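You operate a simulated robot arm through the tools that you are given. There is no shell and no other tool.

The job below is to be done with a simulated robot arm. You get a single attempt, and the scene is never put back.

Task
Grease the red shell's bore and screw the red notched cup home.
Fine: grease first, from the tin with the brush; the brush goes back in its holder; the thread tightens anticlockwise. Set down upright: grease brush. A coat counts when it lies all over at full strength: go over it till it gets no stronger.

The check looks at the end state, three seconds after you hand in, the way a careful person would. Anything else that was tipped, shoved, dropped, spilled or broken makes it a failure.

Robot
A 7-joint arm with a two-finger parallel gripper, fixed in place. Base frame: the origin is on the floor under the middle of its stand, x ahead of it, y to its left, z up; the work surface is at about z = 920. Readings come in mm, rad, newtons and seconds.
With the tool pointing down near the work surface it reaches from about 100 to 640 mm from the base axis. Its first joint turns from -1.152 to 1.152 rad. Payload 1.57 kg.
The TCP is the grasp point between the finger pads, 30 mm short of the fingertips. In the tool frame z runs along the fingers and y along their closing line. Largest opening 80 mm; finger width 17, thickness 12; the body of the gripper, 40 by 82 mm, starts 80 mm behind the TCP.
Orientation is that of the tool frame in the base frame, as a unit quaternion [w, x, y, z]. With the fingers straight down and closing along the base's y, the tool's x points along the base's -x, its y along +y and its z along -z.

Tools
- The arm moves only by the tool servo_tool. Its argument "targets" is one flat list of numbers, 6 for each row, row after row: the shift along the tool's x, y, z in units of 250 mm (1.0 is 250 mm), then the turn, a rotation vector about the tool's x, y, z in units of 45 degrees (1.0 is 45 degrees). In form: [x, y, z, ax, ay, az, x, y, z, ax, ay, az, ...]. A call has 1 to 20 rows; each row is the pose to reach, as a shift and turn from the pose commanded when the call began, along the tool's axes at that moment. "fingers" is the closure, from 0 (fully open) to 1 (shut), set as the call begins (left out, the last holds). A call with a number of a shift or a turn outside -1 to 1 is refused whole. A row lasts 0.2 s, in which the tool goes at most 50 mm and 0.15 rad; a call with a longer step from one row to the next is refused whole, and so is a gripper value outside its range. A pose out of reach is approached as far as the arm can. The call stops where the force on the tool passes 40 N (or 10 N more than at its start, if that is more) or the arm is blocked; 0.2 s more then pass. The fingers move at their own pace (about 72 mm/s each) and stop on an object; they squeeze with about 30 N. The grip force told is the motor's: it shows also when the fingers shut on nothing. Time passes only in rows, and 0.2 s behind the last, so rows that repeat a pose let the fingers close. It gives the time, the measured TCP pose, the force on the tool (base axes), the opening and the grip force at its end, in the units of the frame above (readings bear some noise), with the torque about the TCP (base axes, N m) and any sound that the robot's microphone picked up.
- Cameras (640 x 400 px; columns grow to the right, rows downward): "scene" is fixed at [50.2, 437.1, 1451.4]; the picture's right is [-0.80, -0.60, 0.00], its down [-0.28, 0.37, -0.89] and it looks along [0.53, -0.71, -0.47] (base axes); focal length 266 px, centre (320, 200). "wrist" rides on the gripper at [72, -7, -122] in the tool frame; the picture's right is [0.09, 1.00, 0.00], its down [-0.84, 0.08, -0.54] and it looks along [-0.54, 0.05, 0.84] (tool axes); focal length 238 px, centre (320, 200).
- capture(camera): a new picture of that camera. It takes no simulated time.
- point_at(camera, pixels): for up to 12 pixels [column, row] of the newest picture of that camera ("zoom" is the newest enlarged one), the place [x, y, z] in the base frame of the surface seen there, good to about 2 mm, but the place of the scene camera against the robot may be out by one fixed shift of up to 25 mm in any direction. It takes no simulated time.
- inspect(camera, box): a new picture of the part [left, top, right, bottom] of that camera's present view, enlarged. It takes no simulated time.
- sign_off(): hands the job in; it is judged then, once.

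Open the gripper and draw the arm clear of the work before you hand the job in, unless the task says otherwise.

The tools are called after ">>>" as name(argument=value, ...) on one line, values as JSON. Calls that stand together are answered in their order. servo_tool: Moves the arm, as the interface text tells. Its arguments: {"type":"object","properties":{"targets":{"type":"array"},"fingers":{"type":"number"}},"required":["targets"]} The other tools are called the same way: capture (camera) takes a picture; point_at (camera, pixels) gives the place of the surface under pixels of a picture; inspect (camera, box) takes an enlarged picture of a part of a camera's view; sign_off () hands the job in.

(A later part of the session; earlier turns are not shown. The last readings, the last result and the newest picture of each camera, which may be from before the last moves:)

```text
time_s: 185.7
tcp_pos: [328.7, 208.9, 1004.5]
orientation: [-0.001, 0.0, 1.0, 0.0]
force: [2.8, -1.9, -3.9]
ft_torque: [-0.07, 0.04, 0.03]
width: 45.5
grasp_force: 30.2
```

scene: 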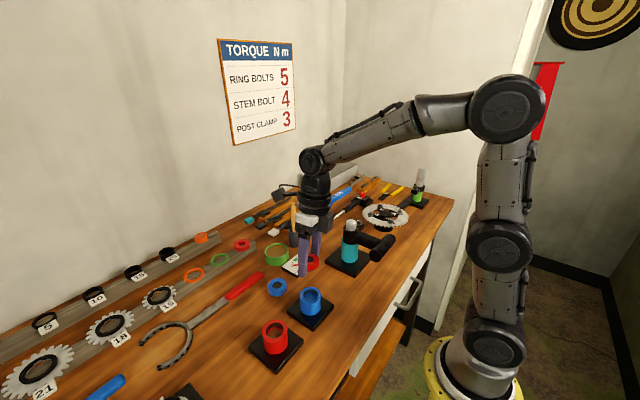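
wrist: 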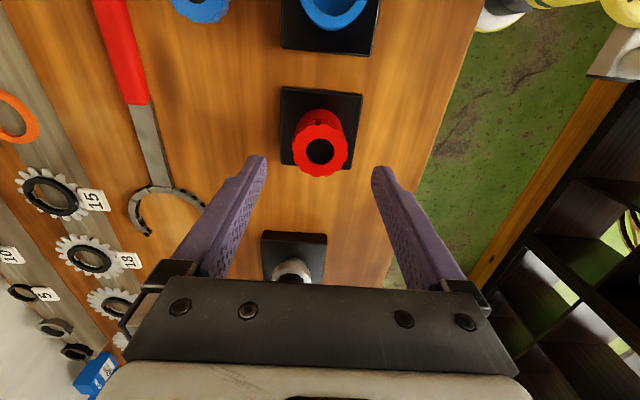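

Centred now (forces small). I open, wind clockwise to +120° with open fingers, and regrip for a long anticlockwise stroke.

>>> servo_tool(targets=[0, -0.0008, 0, 0, 0, 0, 0, -0.0008, 0, 0, 0, 0, 0, -0.0008, 0, 0, 0, 0.16667, 0, -0.0008, 0, 0, 0, 0.33333, 0, -0.0008, 0, 0, 0, 0.5, 0, -0.0008, 0, 0, 0, 0.66667, 0, -0.0008, 0, 0, 0, 0.83333, 0, -0.0008, 0, 0, 0, 1.0], fingers=0.15)

>>> servo_tool(targets=[0, 0, 0, 0, 0, 0.16667, 0, 0, 0, 0, 0, 0.33333, 0, 0, 0, 0, 0, 0.5, 0, 0, 0, 0, 0, 0.66667, 0, 0, 0, 0, 0, 0.83333, 0, 0, 0, 0, 0, 1.0])

>>> servo_tool(targets=[0, 0, 0, 0, 0, 0.16667, 0, 0, 0, 0, 0, 0.33333, 0, 0, 0, 0, 0, 0.5, 0, 0, 0, 0, 0, 0.66667])

>>> servo_tool(targets=[0, 0, 0, 0, 0, 0, 0, 0, 0, 0, 0, 0, 0, 0, 0, 0, 0, 0, 0, 0, 0, 0, 0, 0], fingers=1)

>>> inspect(camera="scene", box=[255, 310, 300, 350])

```text
time_s: 187.5
tcp_pos: [329.0, 208.4, 1005.8]
orientation: [-0.002, 0.384, 0.923, 0.001]
force: [-0.2, 0.5, -1.3]
ft_torque: [-0.03, -0.01, -0.01]
width: 67.8
grasp_force: 0.0
```

```text
time_s: 188.9
tcp_pos: [329.2, 209.3, 1005.0]
orientation: [-0.001, 0.708, 0.706, 0.0]
force: [-0.5, -0.6, 0.5]
ft_torque: [0.0, 0.0, -0.02]
width: 68.1
grasp_force: 0.0
```

```text
time_s: 189.9
tcp_pos: [329.0, 209.7, 1005.9]
orientation: [-0.001, 0.866, 0.5, -0.001]
force: [-0.2, -0.5, -0.5]
ft_torque: [-0.03, 0.02, -0.03]
width: 67.9
grasp_force: 0.2
```

```text
time_s: 190.9
tcp_pos: [329.1, 209.1, 1005.7]
orientation: [-0.001, 0.866, 0.5, -0.001]
force: [-1.0, 1.0, 0.3]
ft_torque: [0.01, 0.02, 0.0]
width: 45.4
grasp_force: 29.8
```

```text
10.00 times, centred on (278, 330) of scene
```

zoom: 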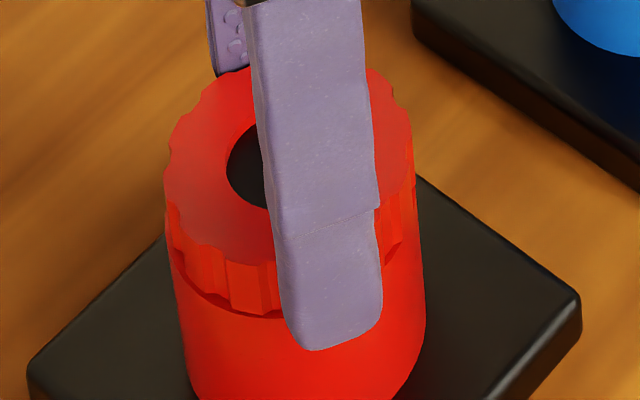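

Perfectly centred (forces ≈1 N). Now a clean anticlockwise 45° turn at constant height, watching vertical force and torque.

>>> servo_tool(targets=[0, 0, 0, 0, 0, -0.16667, 0, 0, 0, 0, 0, -0.33333, 0, 0, 0, 0, 0, -0.5, 0, 0, 0, 0, 0, -0.66667, 0, 0, 0, 0, 0, -0.83333, 0, 0, 0, 0, 0, -1.0, 0, 0, 0, 0, 0, -1.0])

```text
time_s: 192.5
tcp_pos: [330.7, 209.4, 1006.3]
orientation: [-0.001, 0.608, 0.794, 0.0]
force: [1.5, 2.1, -1.1]
ft_torque: [0.14, -0.12, 0.01]
width: 45.0
grasp_force: 30.1
```

Clean. I continue another 90° anticlockwise in two calls.

>>> servo_tool(targets=[0, 0, 0, 0, 0, -0.16667, 0, 0, 0, 0, 0, -0.33333, 0, 0, 0, 0, 0, -0.5, 0, 0, 0, 0, 0, -0.66667, 0, 0, 0, 0, 0, -0.83333, 0, 0, 0, 0, 0, -1.0, 0, 0, 0, 0, 0, -1.0])

>>> servo_tool(targets=[0, 0, 0, 0, 0, -0.16667, 0, 0, 0, 0, 0, -0.33333, 0, 0, 0, 0, 0, -0.5, 0, 0, 0, 0, 0, -0.66667, 0, 0, 0, 0, 0, -0.83333, 0, 0, 0, 0, 0, -1.0, 0, 0, 0, 0, 0, -1.0])

>>> inspect(camera="scene", box=[264, 330, 292, 350])

```text
time_s: 194.1
tcp_pos: [329.4, 209.1, 1006.3]
orientation: [-0.001, 0.258, 0.966, 0.0]
force: [5.5, 0.7, -2.6]
ft_torque: [0.06, -0.28, 0.03]
width: 45.2
grasp_force: 29.9
```

```text
time_s: 195.7
tcp_pos: [330.0, 209.1, 1004.9]
orientation: [0.0, -0.131, 0.991, 0.001]
force: [10.5, 4.2, -3.8]
ft_torque: [0.25, -0.34, 0.01]
width: 45.2
grasp_force: 30.1
```

```text
16.00 times, centred on (278, 340) of scene
```

zoom: 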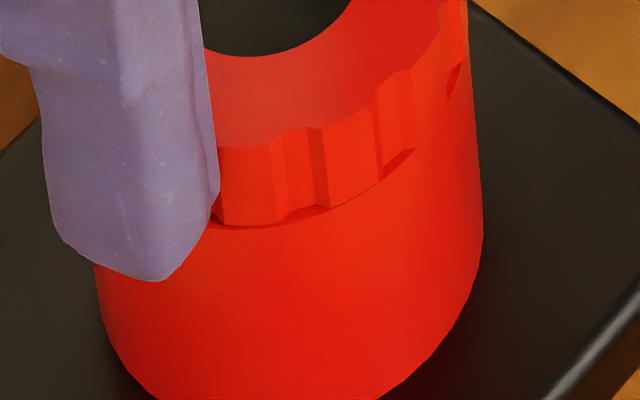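

The gap has closed noticeably and the thread pulls down (-3.8 N). I release briefly, recentre by (0.4,0.6) mm, follow 0.3 mm down, and regrip at this yaw.

>>> servo_tool(targets=[0, 0, 0, 0, 0, 0, 0, 0, 0, 0, 0, 0, -0.0022, 0.0019, 0.0012, 0, 0, 0, -0.0022, 0.0019, 0.0012, 0, 0, 0], fingers=0.35)

>>> servo_tool(targets=[0, 0, 0, 0, 0, 0, 0, 0, 0, 0, 0, 0, 0, 0, 0, 0, 0, 0], fingers=1)

>>> servo_tool(targets=[0, 0, 0, 0, 0, -0.16667, 0, 0, 0, 0, 0, -0.33333, 0, 0, 0, 0, 0, -0.5, 0, 0, 0, 0, 0, -0.66667, 0, 0, 0, 0, 0, -0.83333, 0, 0, 0, 0, 0, -1.0, 0, 0, 0, 0, 0, -1.0])

```text
time_s: 196.7
tcp_pos: [330.2, 210.3, 1005.0]
orientation: [-0.002, -0.13, 0.991, 0.001]
force: [0.0, 0.0, 0.3]
ft_torque: [0.0, 0.03, 0.0]
width: 51.8
grasp_force: 0.0
```

```text
time_s: 197.5
tcp_pos: [328.8, 210.2, 1005.0]
orientation: [-0.001, -0.13, 0.991, 0.0]
force: [0.5, -1.9, -0.4]
ft_torque: [-0.03, 0.0, -0.01]
width: 45.4
grasp_force: 30.0
```

```text
time_s: 199.1
tcp_pos: [328.8, 209.7, 1003.1]
orientation: [-0.001, -0.501, 0.866, 0.001]
force: [0.3, -0.1, -4.8]
ft_torque: [0.11, 0.13, 0.0]
width: 45.5
grasp_force: 30.4
```

Lateral forces are near zero and the thread draws down (-4.8 N). I keep turning with 0.35 mm follow-down to -105°.

>>> servo_tool(targets=[0, 0, 0.0014, 0, 0, 0, 0, 0, 0.0014, 0, 0, -0.16667, 0, 0, 0.0014, 0, 0, -0.33333, 0, 0, 0.002, 0, 0, -0.5, 0, 0, 0.002, 0, 0, -0.66667, 0, 0, 0.002, 0, 0, -0.83333, 0, 0, 0.002, 0, 0, -1.0, 0, 0, 0.002, 0, 0, -1.0])

>>> inspect(camera="scene", box=[264, 330, 292, 350])

```text
time_s: 200.9
tcp_pos: [329.1, 210.8, 1003.9]
orientation: [0.0, 0.793, -0.609, -0.001]
force: [-4.9, 3.6, -3.8]
ft_torque: [0.09, 0.16, 0.01]
width: 45.4
grasp_force: 29.8
```

```text
16.00 times, centred on (278, 340) of scene
```

zoom: 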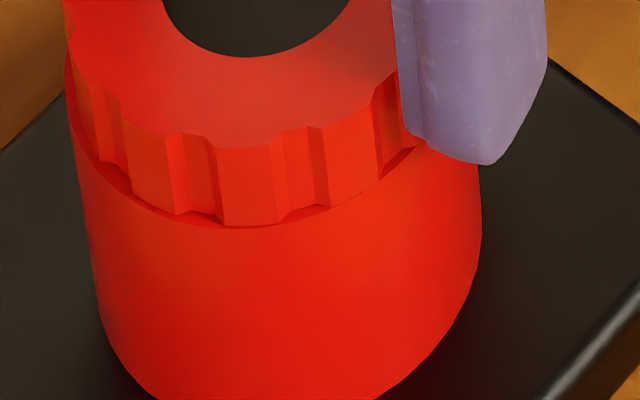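

Gap nearly closed. I release, wind back clockwise to +120° (known-safe range) with open fingers, and regrip.

>>> servo_tool(targets=[0, 0, 0, 0, 0, 0, 0, 0, 0, 0, 0, 0, 0, 0, 0, 0, 0, 0.16667, 0, 0, 0, 0, 0, 0.33333, 0, 0, 0, 0, 0, 0.5, 0, 0, 0, 0, 0, 0.66667, 0, 0, 0, 0, 0, 0.83333, 0, 0, 0, 0, 0, 1.0], fingers=0.15)

>>> servo_tool(targets=[0, 0, 0, 0, 0, 0.16667, 0, 0, 0, 0, 0, 0.33333, 0, 0, 0, 0, 0, 0.5, 0, 0, 0, 0, 0, 0.66667, 0, 0, 0, 0, 0, 0.83333, 0, 0, 0, 0, 0, 1.0])

>>> servo_tool(targets=[0, 0, 0, 0, 0, 0.16667, 0, 0, 0, 0, 0, 0.33333, 0, 0, 0, 0, 0, 0.5, 0, 0, 0, 0, 0, 0.66667, 0, 0, 0, 0, 0, 0.83333, 0, 0, 0, 0, 0, 1.0])

>>> servo_tool(targets=[0, 0, 0, 0, 0, 0.16667, 0, 0, 0, 0, 0, 0.33333, 0, 0, 0, 0, 0, 0.5, 0, 0, 0, 0, 0, 0.66667, 0, 0, 0, 0, 0, 0.83333, 0, 0, 0, 0, 0, 1.0])

>>> servo_tool(targets=[0, 0, 0, 0, 0, 0.16667, 0, 0, 0, 0, 0, 0.33333, 0, 0, 0, 0, 0, 0.5, 0, 0, 0, 0, 0, 0.66667, 0, 0, 0, 0, 0, 0.83333, 0, 0, 0, 0, 0, 1.0, 0, 0, 0, 0, 0, 1.0])

>>> inspect(camera="scene", box=[255, 310, 300, 350])

```text
time_s: 202.7
tcp_pos: [328.9, 211.1, 1003.2]
orientation: [0.0, -0.498, 0.867, 0.0]
force: [0.0, 0.4, 1.1]
ft_torque: [0.01, 0.03, 0.01]
width: 68.2
grasp_force: 0.0
```

```text
time_s: 204.1
tcp_pos: [329.5, 210.9, 1005.0]
orientation: [0.0, -0.129, 0.992, 0.001]
force: [0.8, 0.0, 0.0]
ft_torque: [0.01, -0.01, 0.0]
width: 67.9
grasp_force: 0.1
```

```text
time_s: 205.5
tcp_pos: [328.8, 210.1, 1003.8]
orientation: [-0.001, 0.261, 0.965, 0.0]
force: [0.2, 0.4, 0.0]
ft_torque: [0.01, 0.04, 0.01]
width: 68.1
grasp_force: 0.0
```

```text
time_s: 206.9
tcp_pos: [329.9, 210.4, 1003.7]
orientation: [-0.001, 0.61, 0.792, 0.0]
force: [-1.0, 0.3, -0.4]
ft_torque: [0.01, -0.07, 0.02]
width: 67.8
grasp_force: 0.0
```

```text
time_s: 208.5
tcp_pos: [330.7, 209.5, 1005.1]
orientation: [-0.001, 0.866, 0.499, 0.0]
force: [0.4, 0.6, -0.5]
ft_torque: [0.01, 0.02, -0.03]
width: 68.1
grasp_force: 0.0
```

```text
10.00 times, centred on (278, 330) of scene
```

zoom: 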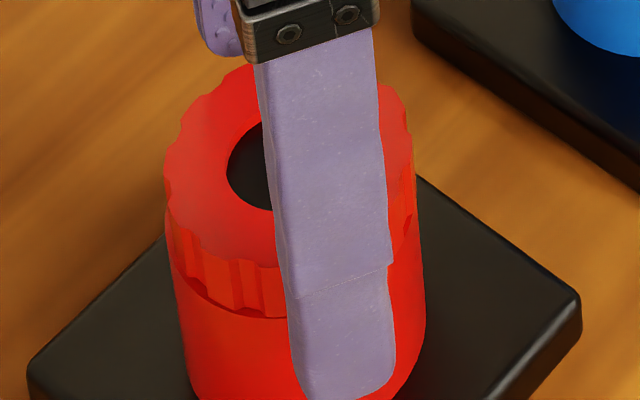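

Wound back to +120°. I regrip and turn anticlockwise, checking the force after each 45°.

>>> servo_tool(targets=[0, 0, 0, 0, 0, 0, 0, 0, 0, 0, 0, 0, 0, 0, 0, 0, 0, 0, 0, 0, 0, 0, 0, 0], fingers=1)

>>> servo_tool(targets=[0, 0, 0, 0, 0, -0.16667, 0, 0, 0, 0, 0, -0.33333, 0, 0, 0, 0, 0, -0.5, 0, 0, 0, 0, 0, -0.66667, 0, 0, 0, 0, 0, -0.83333, 0, 0, 0, 0, 0, -1.0, 0, 0, 0, 0, 0, -1.0])

```text
time_s: 209.5
tcp_pos: [330.0, 209.7, 1005.1]
orientation: [0.0, 0.866, 0.5, 0.0]
force: [-1.2, 1.3, -0.2]
ft_torque: [0.05, 0.05, 0.01]
width: 45.3
grasp_force: 30.1
```

```text
time_s: 211.1
tcp_pos: [329.7, 209.5, 1005.2]
orientation: [-0.001, 0.608, 0.794, 0.001]
force: [-4.3, 2.5, 3.4]
ft_torque: [0.09, 0.15, 0.0]
width: 45.5
grasp_force: 29.7
```

>>> servo_tool(targets=[0, 0, 0, 0, 0, -0.16667, 0, 0, 0, 0, 0, -0.33333, 0, 0, 0, 0, 0, -0.5, 0, 0, 0, 0, 0, -0.66667, 0, 0, 0, 0, 0, -0.83333, 0, 0, 0, 0, 0, -1.0, 0, 0, 0, 0, 0, -1.0])

>>> inspect(camera="scene", box=[264, 330, 292, 350])

```text
time_s: 212.7
tcp_pos: [329.8, 209.8, 1004.6]
orientation: [-0.001, 0.259, 0.966, -0.001]
force: [-6.4, 0.2, 2.7]
ft_torque: [0.01, 0.24, 0.12]
width: 45.4
grasp_force: 29.8
```

```text
16.00 times, centred on (278, 340) of scene
```

zoom: 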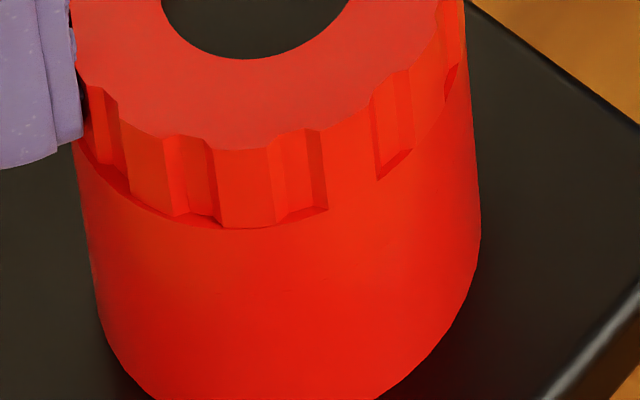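

The flange looks almost seated on the rim. I keep turning 45° more and watch for torque.

>>> servo_tool(targets=[0, 0, 0, 0, 0, -0.16667, 0, 0, 0, 0, 0, -0.33333, 0, 0, 0, 0, 0, -0.5, 0, 0, 0, 0, 0, -0.66667, 0, 0, 0, 0, 0, -0.83333, 0, 0, 0, 0, 0, -1.0, 0, 0, 0, 0, 0, -1.0])

>>> inspect(camera="scene", box=[264, 330, 292, 350])

>>> capture(camera="wrist")

>>> inspect(camera="wrist", box=[280, 120, 360, 210])

```text
time_s: 214.3
tcp_pos: [330.1, 209.8, 1005.1]
orientation: [-0.002, -0.132, 0.991, 0.001]
force: [0.7, -1.7, -0.1]
ft_torque: [-0.05, -0.03, 0.07]
width: 45.1
grasp_force: 29.7
```

```text
16.00 times, centred on (278, 340) of scene
```

zoom: 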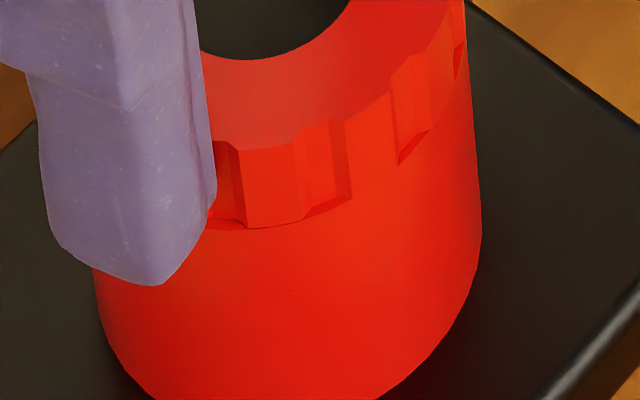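

```text
taken
```

wrist: 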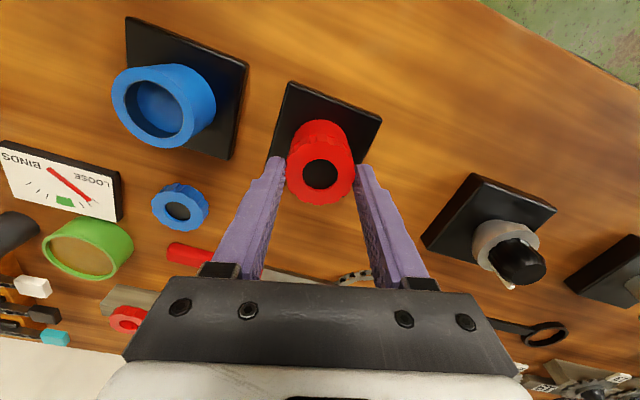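

```text
4.44 times, centred on (320, 165) of wrist
```

zoom: 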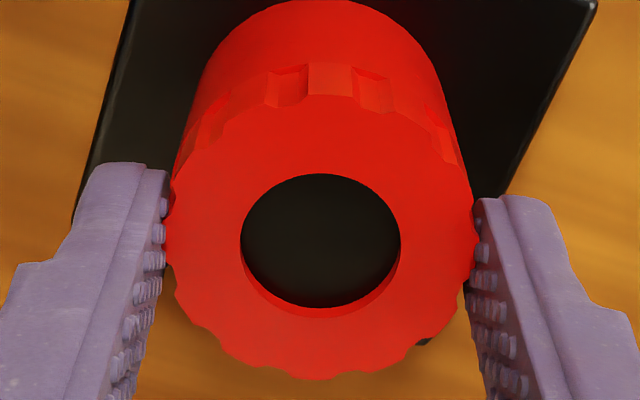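

The flange is seated all round and a z-torque has appeared. I turn another 45° to see whether the cup still rotates or the fingers now slip on it.

>>> servo_tool(targets=[0, 0, 0, 0, 0, -0.16667, 0, 0, 0, 0, 0, -0.33333, 0, 0, 0, 0, 0, -0.5, 0, 0, 0, 0, 0, -0.66667, 0, 0, 0, 0, 0, -0.83333, 0, 0, 0, 0, 0, -1.0, 0, 0, 0, 0, 0, -1.0])

>>> inspect(camera="scene", box=[264, 330, 292, 350])

>>> inspect(camera="wrist", box=[280, 120, 360, 210])

```text
time_s: 215.9
tcp_pos: [330.5, 211.4, 1004.9]
orientation: [0.0, -0.501, 0.865, 0.001]
force: [0.9, 0.7, -0.2]
ft_torque: [0.19, 0.11, -0.06]
width: 45.3
grasp_force: 29.8
```

```text
16.00 times, centred on (278, 340) of scene
```

zoom: 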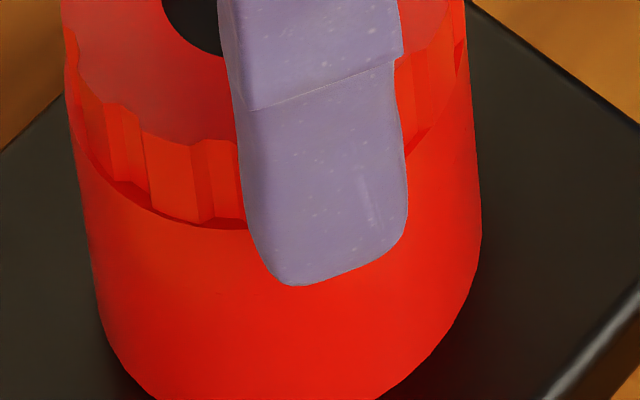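

```text
4.44 times, centred on (320, 165) of wrist
```

zoom: 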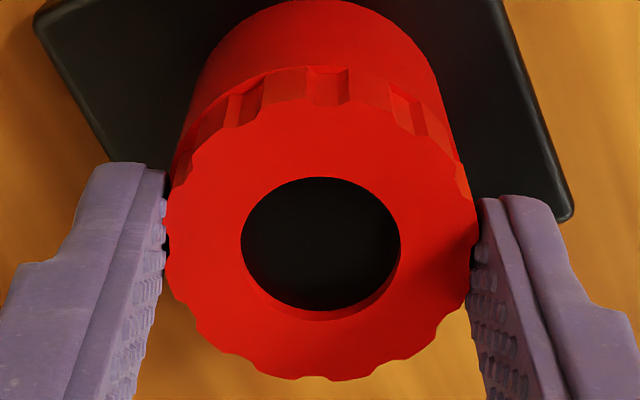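

In the gripper frame the notches moved half a pitch: the cup no longer turns and the fingers slip — it seems home. I release and raise to inspect the seating all round.

>>> servo_tool(targets=[0, 0, 0, 0, 0, 0, 0, 0, 0, 0, 0, 0, 0, 0, -0.05, 0, 0, 0, 0, 0, -0.15, 0, 0, 0, 0, 0, -0.25, 0, 0, 0, 0, 0, -0.25, 0, 0, 0], fingers=0.1)

>>> inspect(camera="scene", box=[264, 325, 292, 347])

>>> capture(camera="wrist")

>>> inspect(camera="wrist", box=[290, 95, 350, 150])

>>> point_at(camera="wrist", pixels=[[320, 116], [320, 150], [302, 132], [338, 132], [307, 121], [333, 121], [307, 144], [333, 144], [320, 131]])

```text
time_s: 217.3
tcp_pos: [329.4, 209.5, 1066.6]
orientation: [0.0, -0.5, 0.866, 0.0]
force: [-0.3, 0.4, -0.9]
ft_torque: [-0.01, 0.01, -0.02]
width: 71.9
grasp_force: 0.1
```

```text
16.00 times, centred on (278, 336) of scene
```

zoom: 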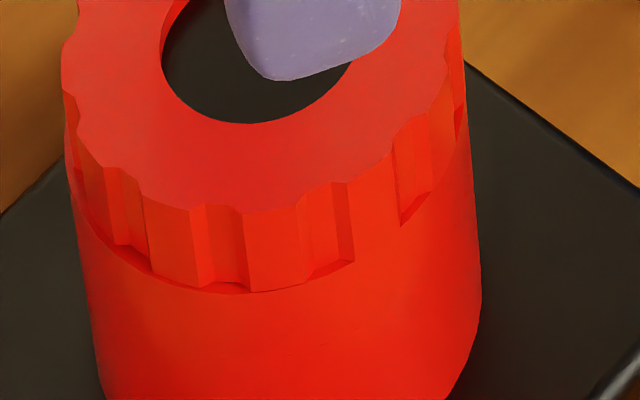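

```text
taken
```

wrist: 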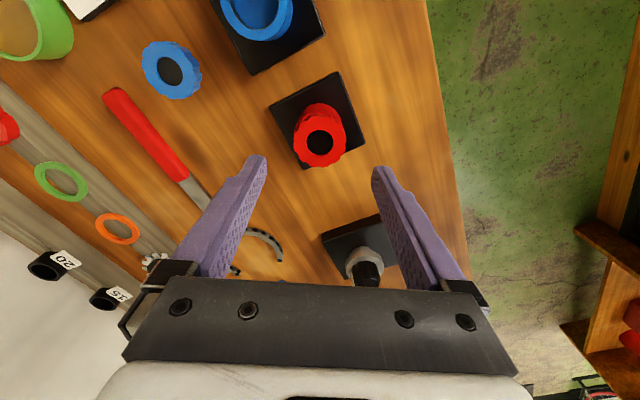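

```text
7.27 times, centred on (320, 122) of wrist
```

zoom: 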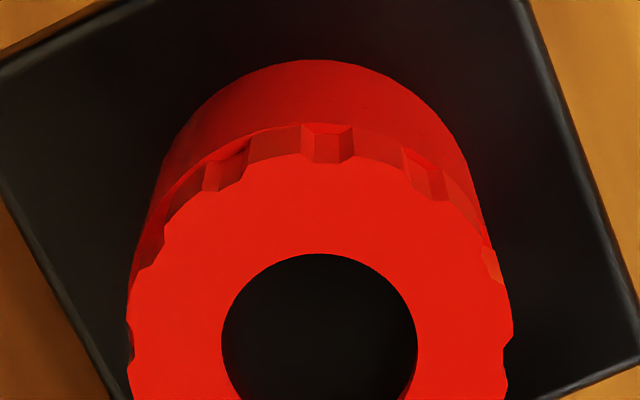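

```text
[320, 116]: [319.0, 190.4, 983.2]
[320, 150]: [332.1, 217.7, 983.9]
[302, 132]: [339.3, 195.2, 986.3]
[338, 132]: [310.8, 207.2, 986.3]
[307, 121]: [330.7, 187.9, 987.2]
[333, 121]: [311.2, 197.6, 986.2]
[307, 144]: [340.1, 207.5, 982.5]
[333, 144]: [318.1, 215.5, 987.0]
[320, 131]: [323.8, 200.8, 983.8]
```

The top is now ≈986.4 (was 987.3). I sample the annulus more fully to check for residual tilt.

>>> point_at(camera="wrist", pixels=[[297, 143], [343, 143], [320, 163], [303, 158], [337, 158], [320, 121], [303, 128], [337, 128], [311, 162], [329, 162], [311, 123], [329, 123]])

>>> inspect(camera="wrist", box=[285, 110, 355, 172])

```text
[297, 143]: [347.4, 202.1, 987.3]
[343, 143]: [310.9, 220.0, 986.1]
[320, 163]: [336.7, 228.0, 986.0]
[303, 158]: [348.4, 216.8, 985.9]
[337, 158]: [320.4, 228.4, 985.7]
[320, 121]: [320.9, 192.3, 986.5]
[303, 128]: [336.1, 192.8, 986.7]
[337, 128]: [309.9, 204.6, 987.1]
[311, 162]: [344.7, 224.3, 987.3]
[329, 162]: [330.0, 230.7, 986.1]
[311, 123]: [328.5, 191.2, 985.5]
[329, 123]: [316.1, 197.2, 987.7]
```

```text
6.45 times, centred on (320, 141) of wrist
```

zoom: 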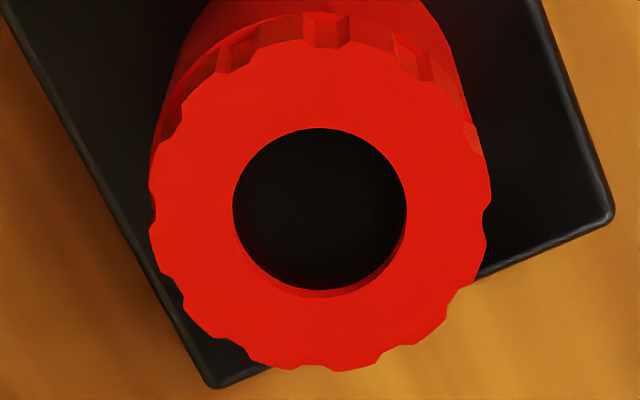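

The cup top is level (≈986.5 all round). To judge whether it is truly tight I regrip here and turn just 15°, watching torque and notch positions.

>>> servo_tool(targets=[0, 0, 0.1, 0, 0, 0, 0, 0, 0.2, 0, 0, 0, 0, 0, 0.25, 0, 0, 0, 0, 0, 0.25, 0, 0, 0], fingers=0.1)

>>> servo_tool(targets=[0, 0, 0, 0, 0, 0, 0, 0, 0, 0, 0, 0, 0, 0, 0, 0, 0, 0, 0, 0, 0, 0, 0, 0], fingers=1)

>>> inspect(camera="scene", box=[264, 325, 292, 347])

>>> servo_tool(targets=[0, 0, 0, 0, 0, -0.11111, 0, 0, 0, 0, 0, -0.22222, 0, 0, 0, 0, 0, -0.33333, 0, 0, 0, 0, 0, -0.33333])

>>> inspect(camera="scene", box=[264, 325, 292, 347])

>>> servo_tool(targets=[0, 0, 0, 0, 0, -0.11111, 0, 0, 0, 0, 0, -0.22222, 0, 0, 0, 0, 0, -0.33333, 0, 0, 0, 0, 0, -0.33333])

>>> inspect(camera="scene", box=[264, 325, 292, 347])

```text
time_s: 218.3
tcp_pos: [329.5, 210.7, 1003.6]
orientation: [-0.001, -0.499, 0.867, 0.001]
force: [-0.1, -0.1, -0.6]
ft_torque: [-0.01, -0.01, -0.01]
width: 72.1
grasp_force: 0.0
```

```text
time_s: 219.3
tcp_pos: [328.2, 209.9, 1005.1]
orientation: [0.0, -0.5, 0.866, 0.0]
force: [4.4, -2.7, -2.8]
ft_torque: [-0.11, -0.22, -0.06]
width: 45.2
grasp_force: 30.0
```

```text
16.00 times, centred on (278, 336) of scene
```

zoom: 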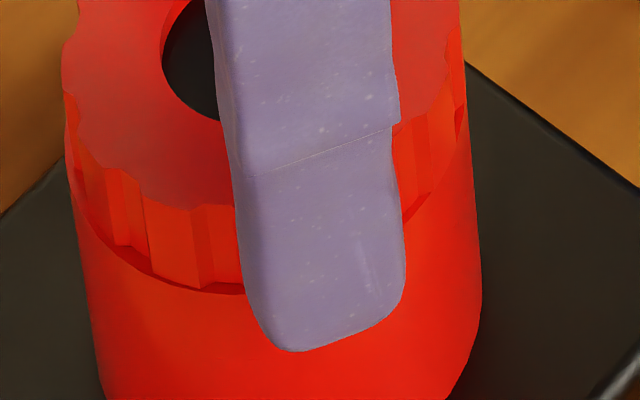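

```text
time_s: 220.3
tcp_pos: [328.7, 209.6, 1006.0]
orientation: [-0.001, -0.609, 0.793, 0.0]
force: [1.4, -0.5, 0.6]
ft_torque: [0.03, -0.04, -0.09]
width: 45.6
grasp_force: 30.1
```

```text
16.00 times, centred on (278, 336) of scene
```

zoom: 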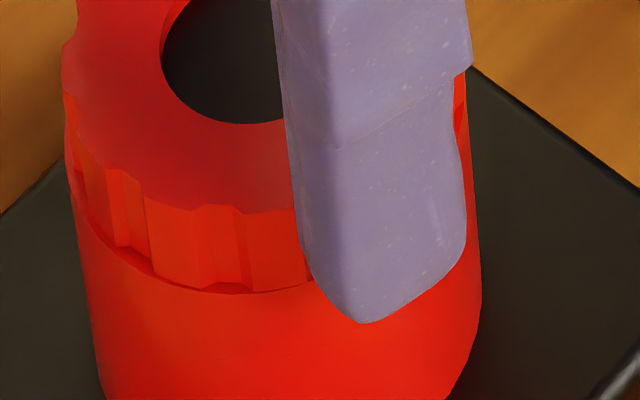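

```text
time_s: 221.3
tcp_pos: [328.9, 210.1, 1005.6]
orientation: [0.0, 0.708, -0.706, -0.001]
force: [-1.0, 0.6, 2.9]
ft_torque: [0.05, 0.06, 0.02]
width: 45.3
grasp_force: 29.9
```

```text
16.00 times, centred on (278, 336) of scene
```

zoom: 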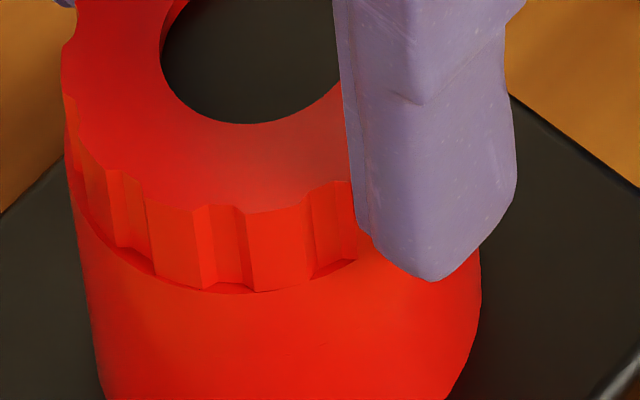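

The notches stay put while the fingers move: the cup no longer turns under the fingers' grip. I measure flange bottom against shell rim to see whether it is fully home.

>>> point_at(camera="zoom", pixels=[[165, 275], [180, 280], [260, 285], [280, 283], [300, 279], [225, 280], [165, 296], [180, 300], [260, 300], [280, 298], [300, 294], [225, 300]])

>>> inspect(camera="scene", box=[262, 332, 282, 344])

```text
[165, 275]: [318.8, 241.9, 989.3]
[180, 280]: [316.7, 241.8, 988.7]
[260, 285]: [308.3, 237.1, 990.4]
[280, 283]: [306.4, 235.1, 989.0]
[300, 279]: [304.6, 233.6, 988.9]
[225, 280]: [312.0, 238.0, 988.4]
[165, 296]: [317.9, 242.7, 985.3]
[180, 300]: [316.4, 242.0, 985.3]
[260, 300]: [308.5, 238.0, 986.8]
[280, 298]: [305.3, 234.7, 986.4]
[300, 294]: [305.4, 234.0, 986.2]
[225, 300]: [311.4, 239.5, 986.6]
```

```text
16.00 times, centred on (272, 338) of scene
```

zoom: 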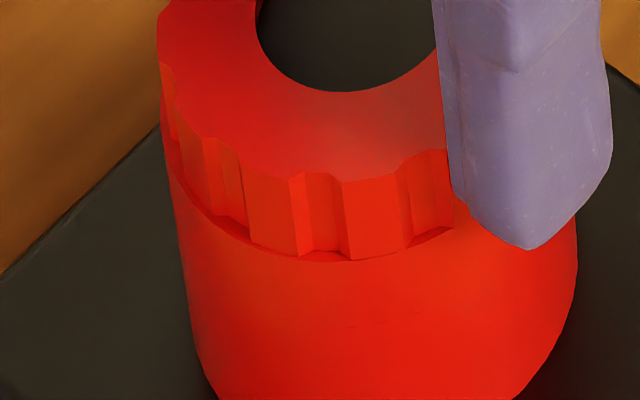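

I release and raise again, out of the scene camera's line of sight, to examine the seam all around.

>>> servo_tool(targets=[0, 0, 0, 0, 0, 0, 0, 0, 0, 0, 0, 0, 0, 0, -0.06, 0, 0, 0, 0, 0, -0.2, 0, 0, 0, 0, 0, -0.36, 0, 0, 0, 0, 0, -0.5, 0, 0, 0, 0, 0, -0.5, 0, 0, 0], fingers=0.1)

>>> inspect(camera="scene", box=[262, 318, 302, 348])

>>> inspect(camera="scene", box=[258, 325, 282, 340])

>>> inspect(camera="scene", box=[276, 325, 300, 340])

```text
time_s: 222.9
tcp_pos: [329.9, 210.8, 1129.8]
orientation: [0.0, -0.707, 0.707, 0.0]
force: [-0.5, 1.0, 0.8]
ft_torque: [0.01, 0.0, 0.02]
width: 71.8
grasp_force: 0.1
```

```text
13.33 times, centred on (282, 333) of scene
```

zoom: 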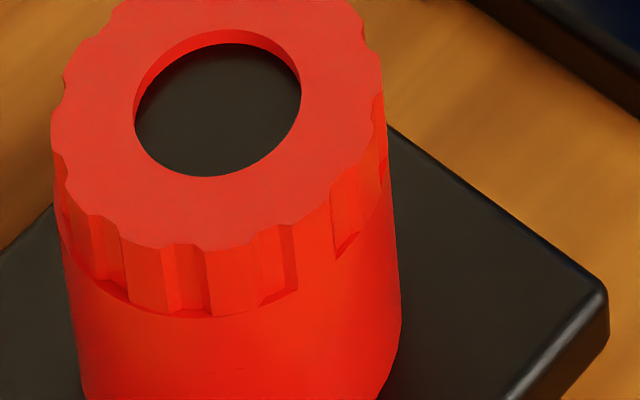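

```text
16.00 times, centred on (270, 332) of scene
```

zoom: 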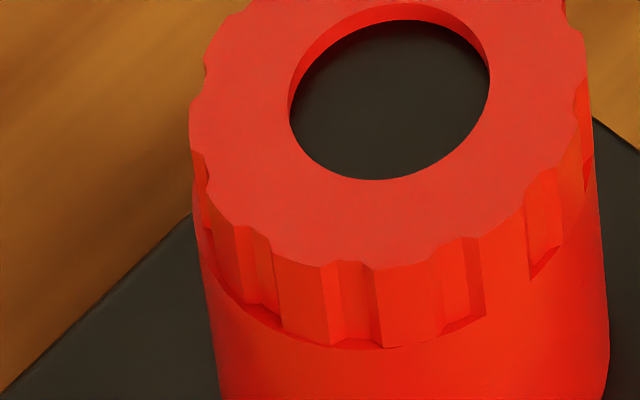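

```text
16.00 times, centred on (288, 332) of scene
```

zoom: 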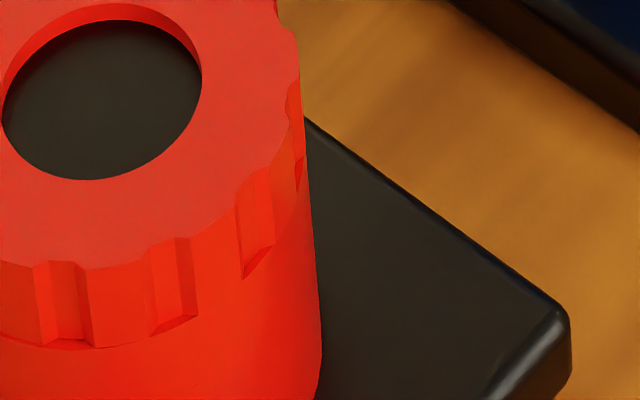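

The seam is flush on the front and right with only a hairline on the left — the cup looks seated. I check the gauge on the bench for any change, and compare with the start.

>>> inspect(camera="scene", box=[270, 240, 330, 285])

>>> inspect(camera="scene", box=[230, 160, 450, 290])

>>> inspect(camera="scene", box=[0, 180, 260, 400])

```text
8.89 times, centred on (300, 262) of scene
```

zoom: 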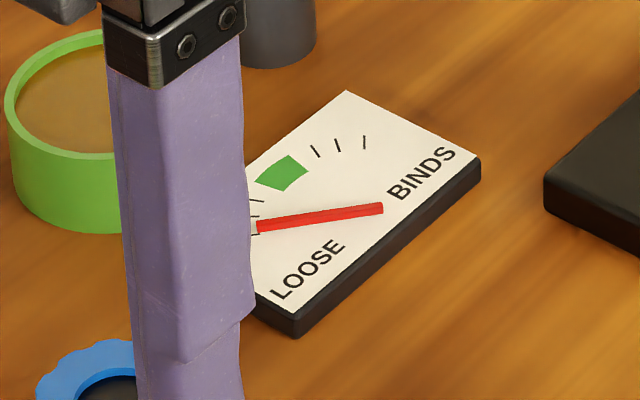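

```text
2.91 times, centred on (340, 225) of scene
```

zoom: 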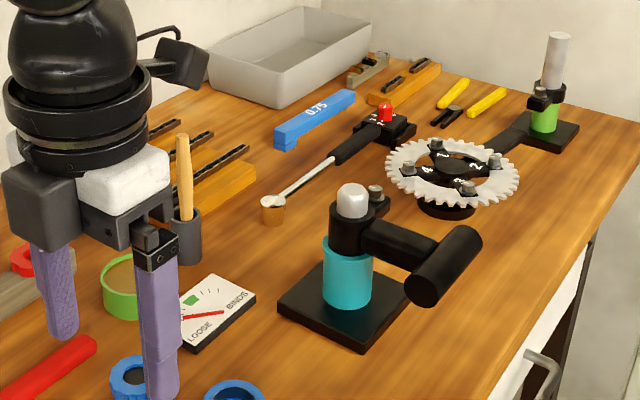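

```text
1.82 times, centred on (130, 290) of scene
```

zoom: 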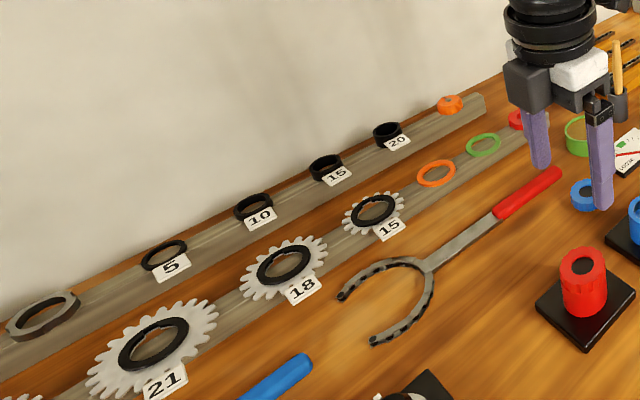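

The gauge is unchanged (it belongs to another job). I look at the seam from the wrist camera on this side (-y) too.

>>> capture(camera="wrist")

>>> inspect(camera="wrist", box=[300, 85, 340, 115])

>>> point_at(camera="zoom", pixels=[[320, 140], [270, 150], [370, 150], [320, 110], [270, 115], [370, 115], [320, 60], [220, 200], [420, 200], [320, 180]])

```text
taken
```

wrist: 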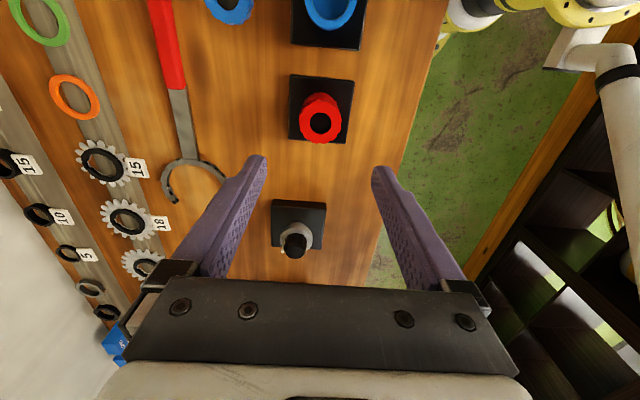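

```text
13.33 times, centred on (320, 100) of wrist
```

zoom: 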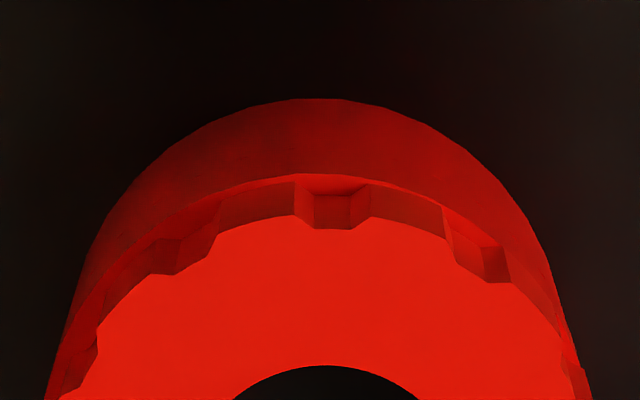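

```text
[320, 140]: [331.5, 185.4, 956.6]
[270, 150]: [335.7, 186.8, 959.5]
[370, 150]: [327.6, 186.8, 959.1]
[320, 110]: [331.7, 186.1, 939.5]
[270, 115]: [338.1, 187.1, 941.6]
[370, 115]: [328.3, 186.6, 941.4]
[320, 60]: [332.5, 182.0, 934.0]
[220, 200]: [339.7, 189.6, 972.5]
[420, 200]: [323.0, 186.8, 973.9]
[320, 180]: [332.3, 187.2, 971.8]
```

To be sure about "home" I measure the flange thickness on the identical blue cup (unused, on the table) for reference.

>>> inspect(camera="wrist", box=[205, 0, 255, 30])

>>> inspect(camera="scene", box=[264, 276, 292, 298])

```text
12.80 times, centred on (230, 15) of wrist
```

zoom: 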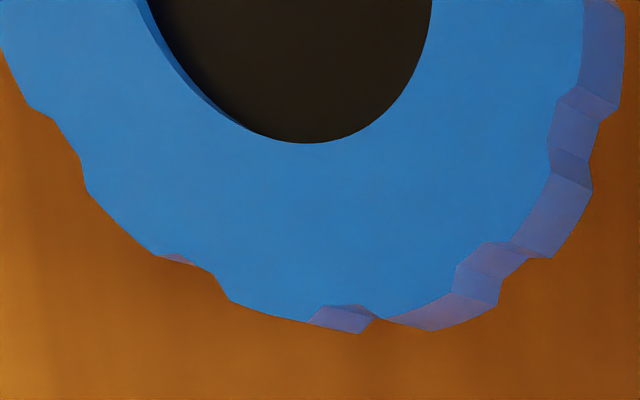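

```text
16.00 times, centred on (278, 287) of scene
```

zoom: 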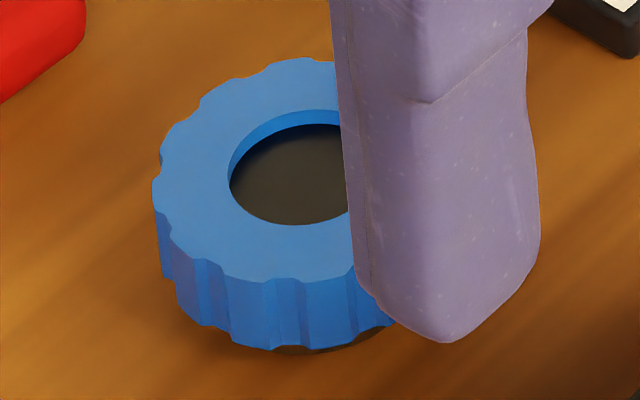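

The reference gives a flange thickness ≈14.3 mm; with the red cup's top at 986.5 its flange bottom is at ≈972.2, equal to the shell rim (972.3): it is home. I now draw the arm up and turn it back to neutral.

>>> servo_tool(targets=[0, 0, -0.1, 0, 0, 0.16667, 0, 0, -0.2, 0, 0, 0.33333, 0, 0, -0.3, 0, 0, 0.5, 0, 0, -0.4, 0, 0, 0.66667, 0, 0, -0.48, 0, 0, 0.83333, 0, 0, -0.48, 0, 0, 1.0], fingers=0)

>>> servo_tool(targets=[0, 0, 0, 0, 0, 0.16667, 0, 0, 0, 0, 0, 0.33333, 0, 0, 0, 0, 0, 0.5, 0, 0, 0, 0, 0, 0.66667, 0, 0, 0, 0, 0, 0.83333, 0, 0, 0, 0, 0, 1.0, 0, 0, 0, 0, 0, 1.0])

>>> capture(camera="scene")

>>> capture(camera="wrist")

>>> inspect(camera="scene", box=[200, 260, 360, 380])

```text
time_s: 224.3
tcp_pos: [331.7, 210.3, 1249.9]
orientation: [-0.002, -0.38, 0.925, 0.001]
force: [-0.2, 0.0, -0.4]
ft_torque: [-0.01, 0.01, 0.0]
width: 80.0
grasp_force: 0.0
```

```text
time_s: 225.9
tcp_pos: [329.5, 210.5, 1249.3]
orientation: [-0.001, 0.001, 1.0, 0.0]
force: [0.1, 0.2, -1.0]
ft_torque: [-0.01, -0.03, 0.02]
width: 80.4
grasp_force: 0.0
```

```text
taken
```

scene: 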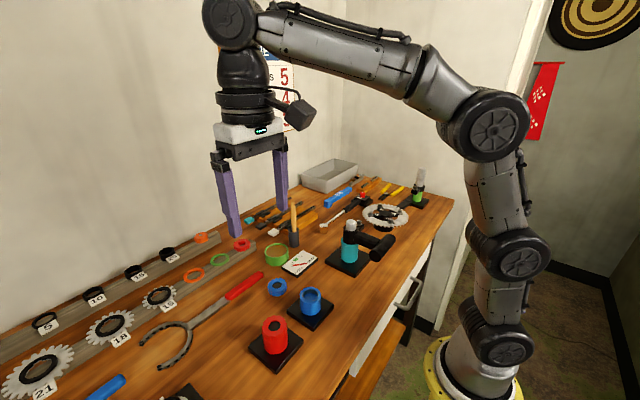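

```text
taken
```

wrist: 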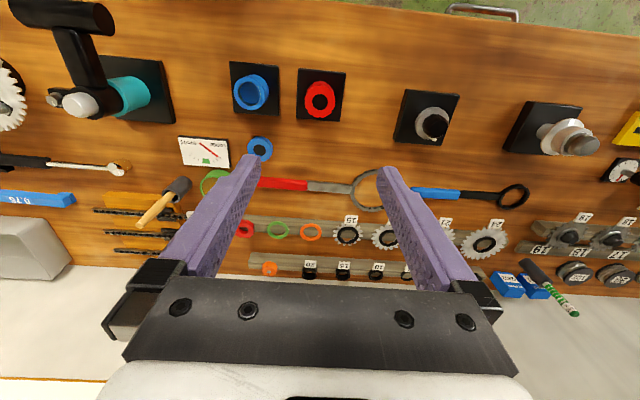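

```text
3.33 times, centred on (280, 320) of scene
```

zoom: 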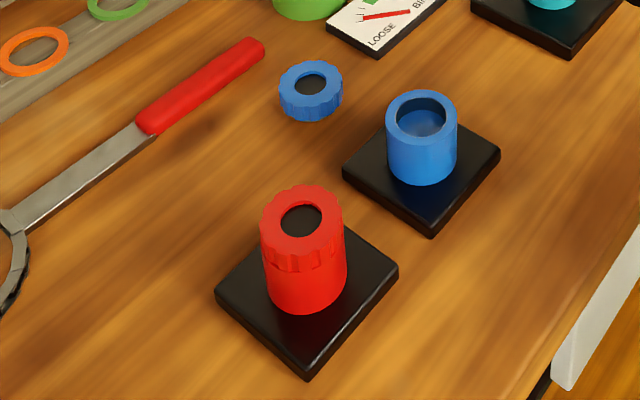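

All neighbours are exactly where they were at the start. One last unobstructed close look at the seam and at the brush before handing in.

>>> inspect(camera="scene", box=[256, 322, 296, 347])

>>> inspect(camera="scene", box=[260, 195, 320, 270])

>>> inspect(camera="wrist", box=[300, 75, 340, 120])

```text
16.00 times, centred on (276, 334) of scene
```

zoom: 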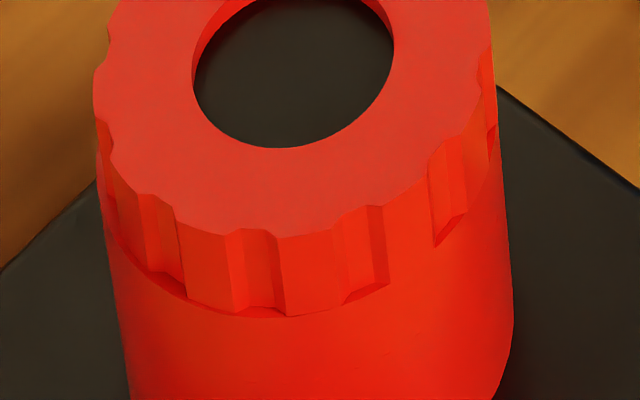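

```text
5.33 times, centred on (290, 232) of scene
```

zoom: 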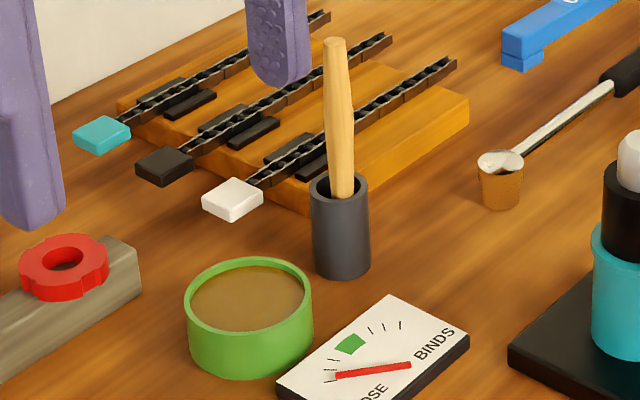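

```text
8.89 times, centred on (320, 98) of wrist
```

zoom: 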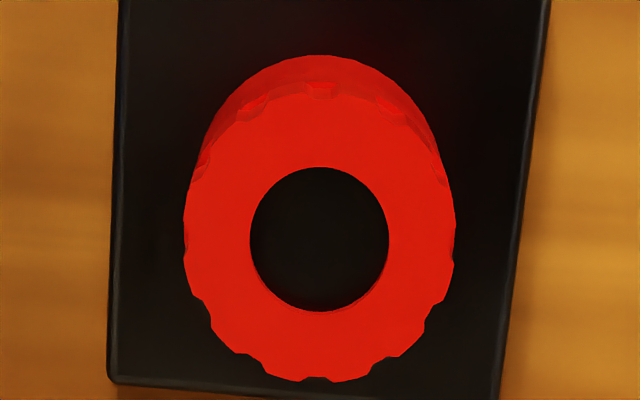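

There is still a hairline on the left side, so to be certain I give it one more tightening turn: lower at 0° yaw, regrip and check centring.

>>> servo_tool(targets=[0, 0, 0.18, 0, 0, 0, 0, 0, 0.36, 0, 0, 0, 0, 0, 0.54, 0, 0, 0, 0, 0, 0.7, 0, 0, 0, 0, 0, 0.84, 0, 0, 0, 0, 0, 0.93, 0, 0, 0, 0, 0, 0.98, 0, 0, 0, 0, 0, 0.98, 0, 0, 0], fingers=0)

>>> servo_tool(targets=[0, 0, 0, 0, 0, 0, 0, 0, 0, 0, 0, 0, 0, 0, 0, 0, 0, 0, 0, 0, 0, 0, 0, 0], fingers=1)

>>> inspect(camera="scene", box=[256, 322, 296, 347])

```text
time_s: 227.7
tcp_pos: [328.6, 210.0, 1005.3]
orientation: [-0.001, 0.0, 1.0, 0.001]
force: [0.8, -0.1, 0.0]
ft_torque: [-0.02, -0.01, 0.0]
width: 80.1
grasp_force: 0.0
```

```text
time_s: 228.7
tcp_pos: [328.9, 210.6, 1004.2]
orientation: [-0.001, 0.0, 1.0, 0.0]
force: [0.8, 1.5, -1.7]
ft_torque: [0.09, -0.01, 0.01]
width: 45.3
grasp_force: 30.1
```

```text
16.00 times, centred on (276, 334) of scene
```

zoom: 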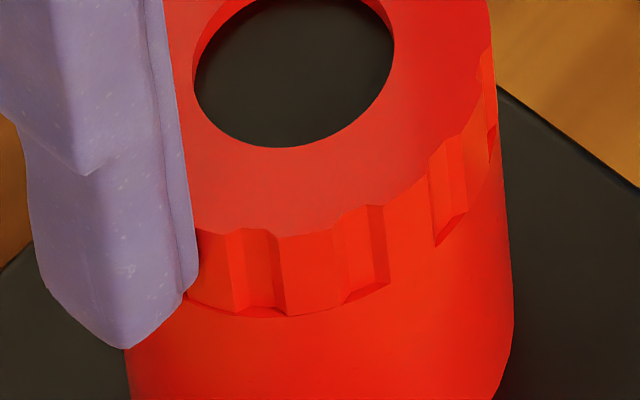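

Well centred (≈1.5 N). I turn 45° anticlockwise and look at the notches.

>>> servo_tool(targets=[0, 0, 0.001, 0, 0, -0.125, 0, 0, 0.001, 0, 0, -0.25, 0, 0, 0.001, 0, 0, -0.375, 0, 0, 0.001, 0, 0, -0.5, 0, 0, 0.001, 0, 0, -0.625, 0, 0, 0.001, 0, 0, -0.75, 0, 0, 0.001, 0, 0, -0.875, 0, 0, 0.001, 0, 0, -1.0])

>>> inspect(camera="scene", box=[256, 322, 296, 347])

>>> servo_tool(targets=[0, 0, 0, 0, 0, -0.125, 0, 0, 0, 0, 0, -0.25, 0, 0, 0, 0, 0, -0.375, 0, 0, 0, 0, 0, -0.5, 0, 0, 0, 0, 0, -0.625, 0, 0, 0, 0, 0, -0.75, 0, 0, 0, 0, 0, -0.875, 0, 0, 0, 0, 0, -1.0])

>>> inspect(camera="scene", box=[256, 322, 296, 347])

```text
time_s: 230.5
tcp_pos: [329.4, 210.8, 1003.8]
orientation: [-0.002, -0.384, 0.923, 0.001]
force: [1.4, -1.7, 1.3]
ft_torque: [0.06, 0.07, -0.39]
width: 45.7
grasp_force: 29.5
```

```text
16.00 times, centred on (276, 334) of scene
```

zoom: 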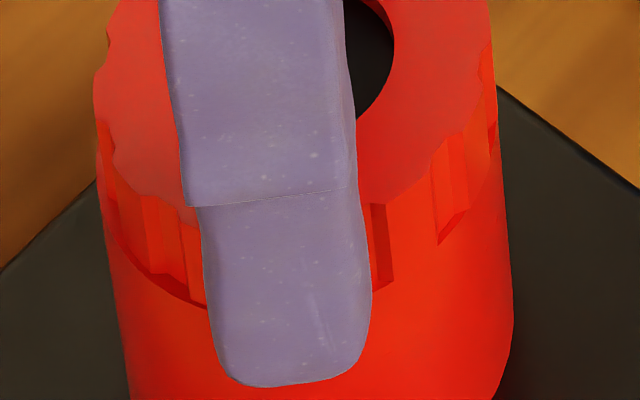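

```text
time_s: 232.3
tcp_pos: [329.6, 210.6, 1004.0]
orientation: [0.0, 0.708, -0.707, -0.001]
force: [-1.6, 0.4, 0.4]
ft_torque: [0.0, 0.07, -0.24]
width: 45.6
grasp_force: 30.2
```

```text
16.00 times, centred on (276, 334) of scene
```

zoom: 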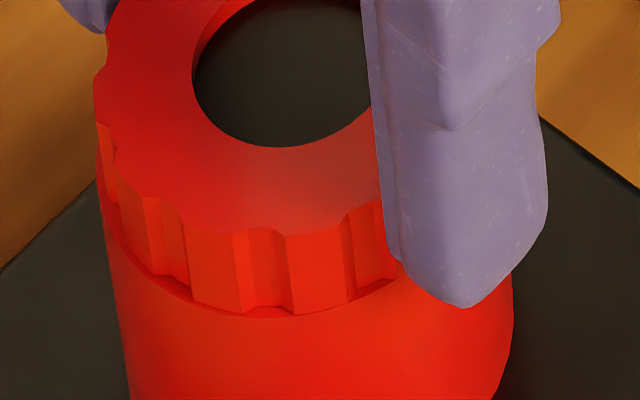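

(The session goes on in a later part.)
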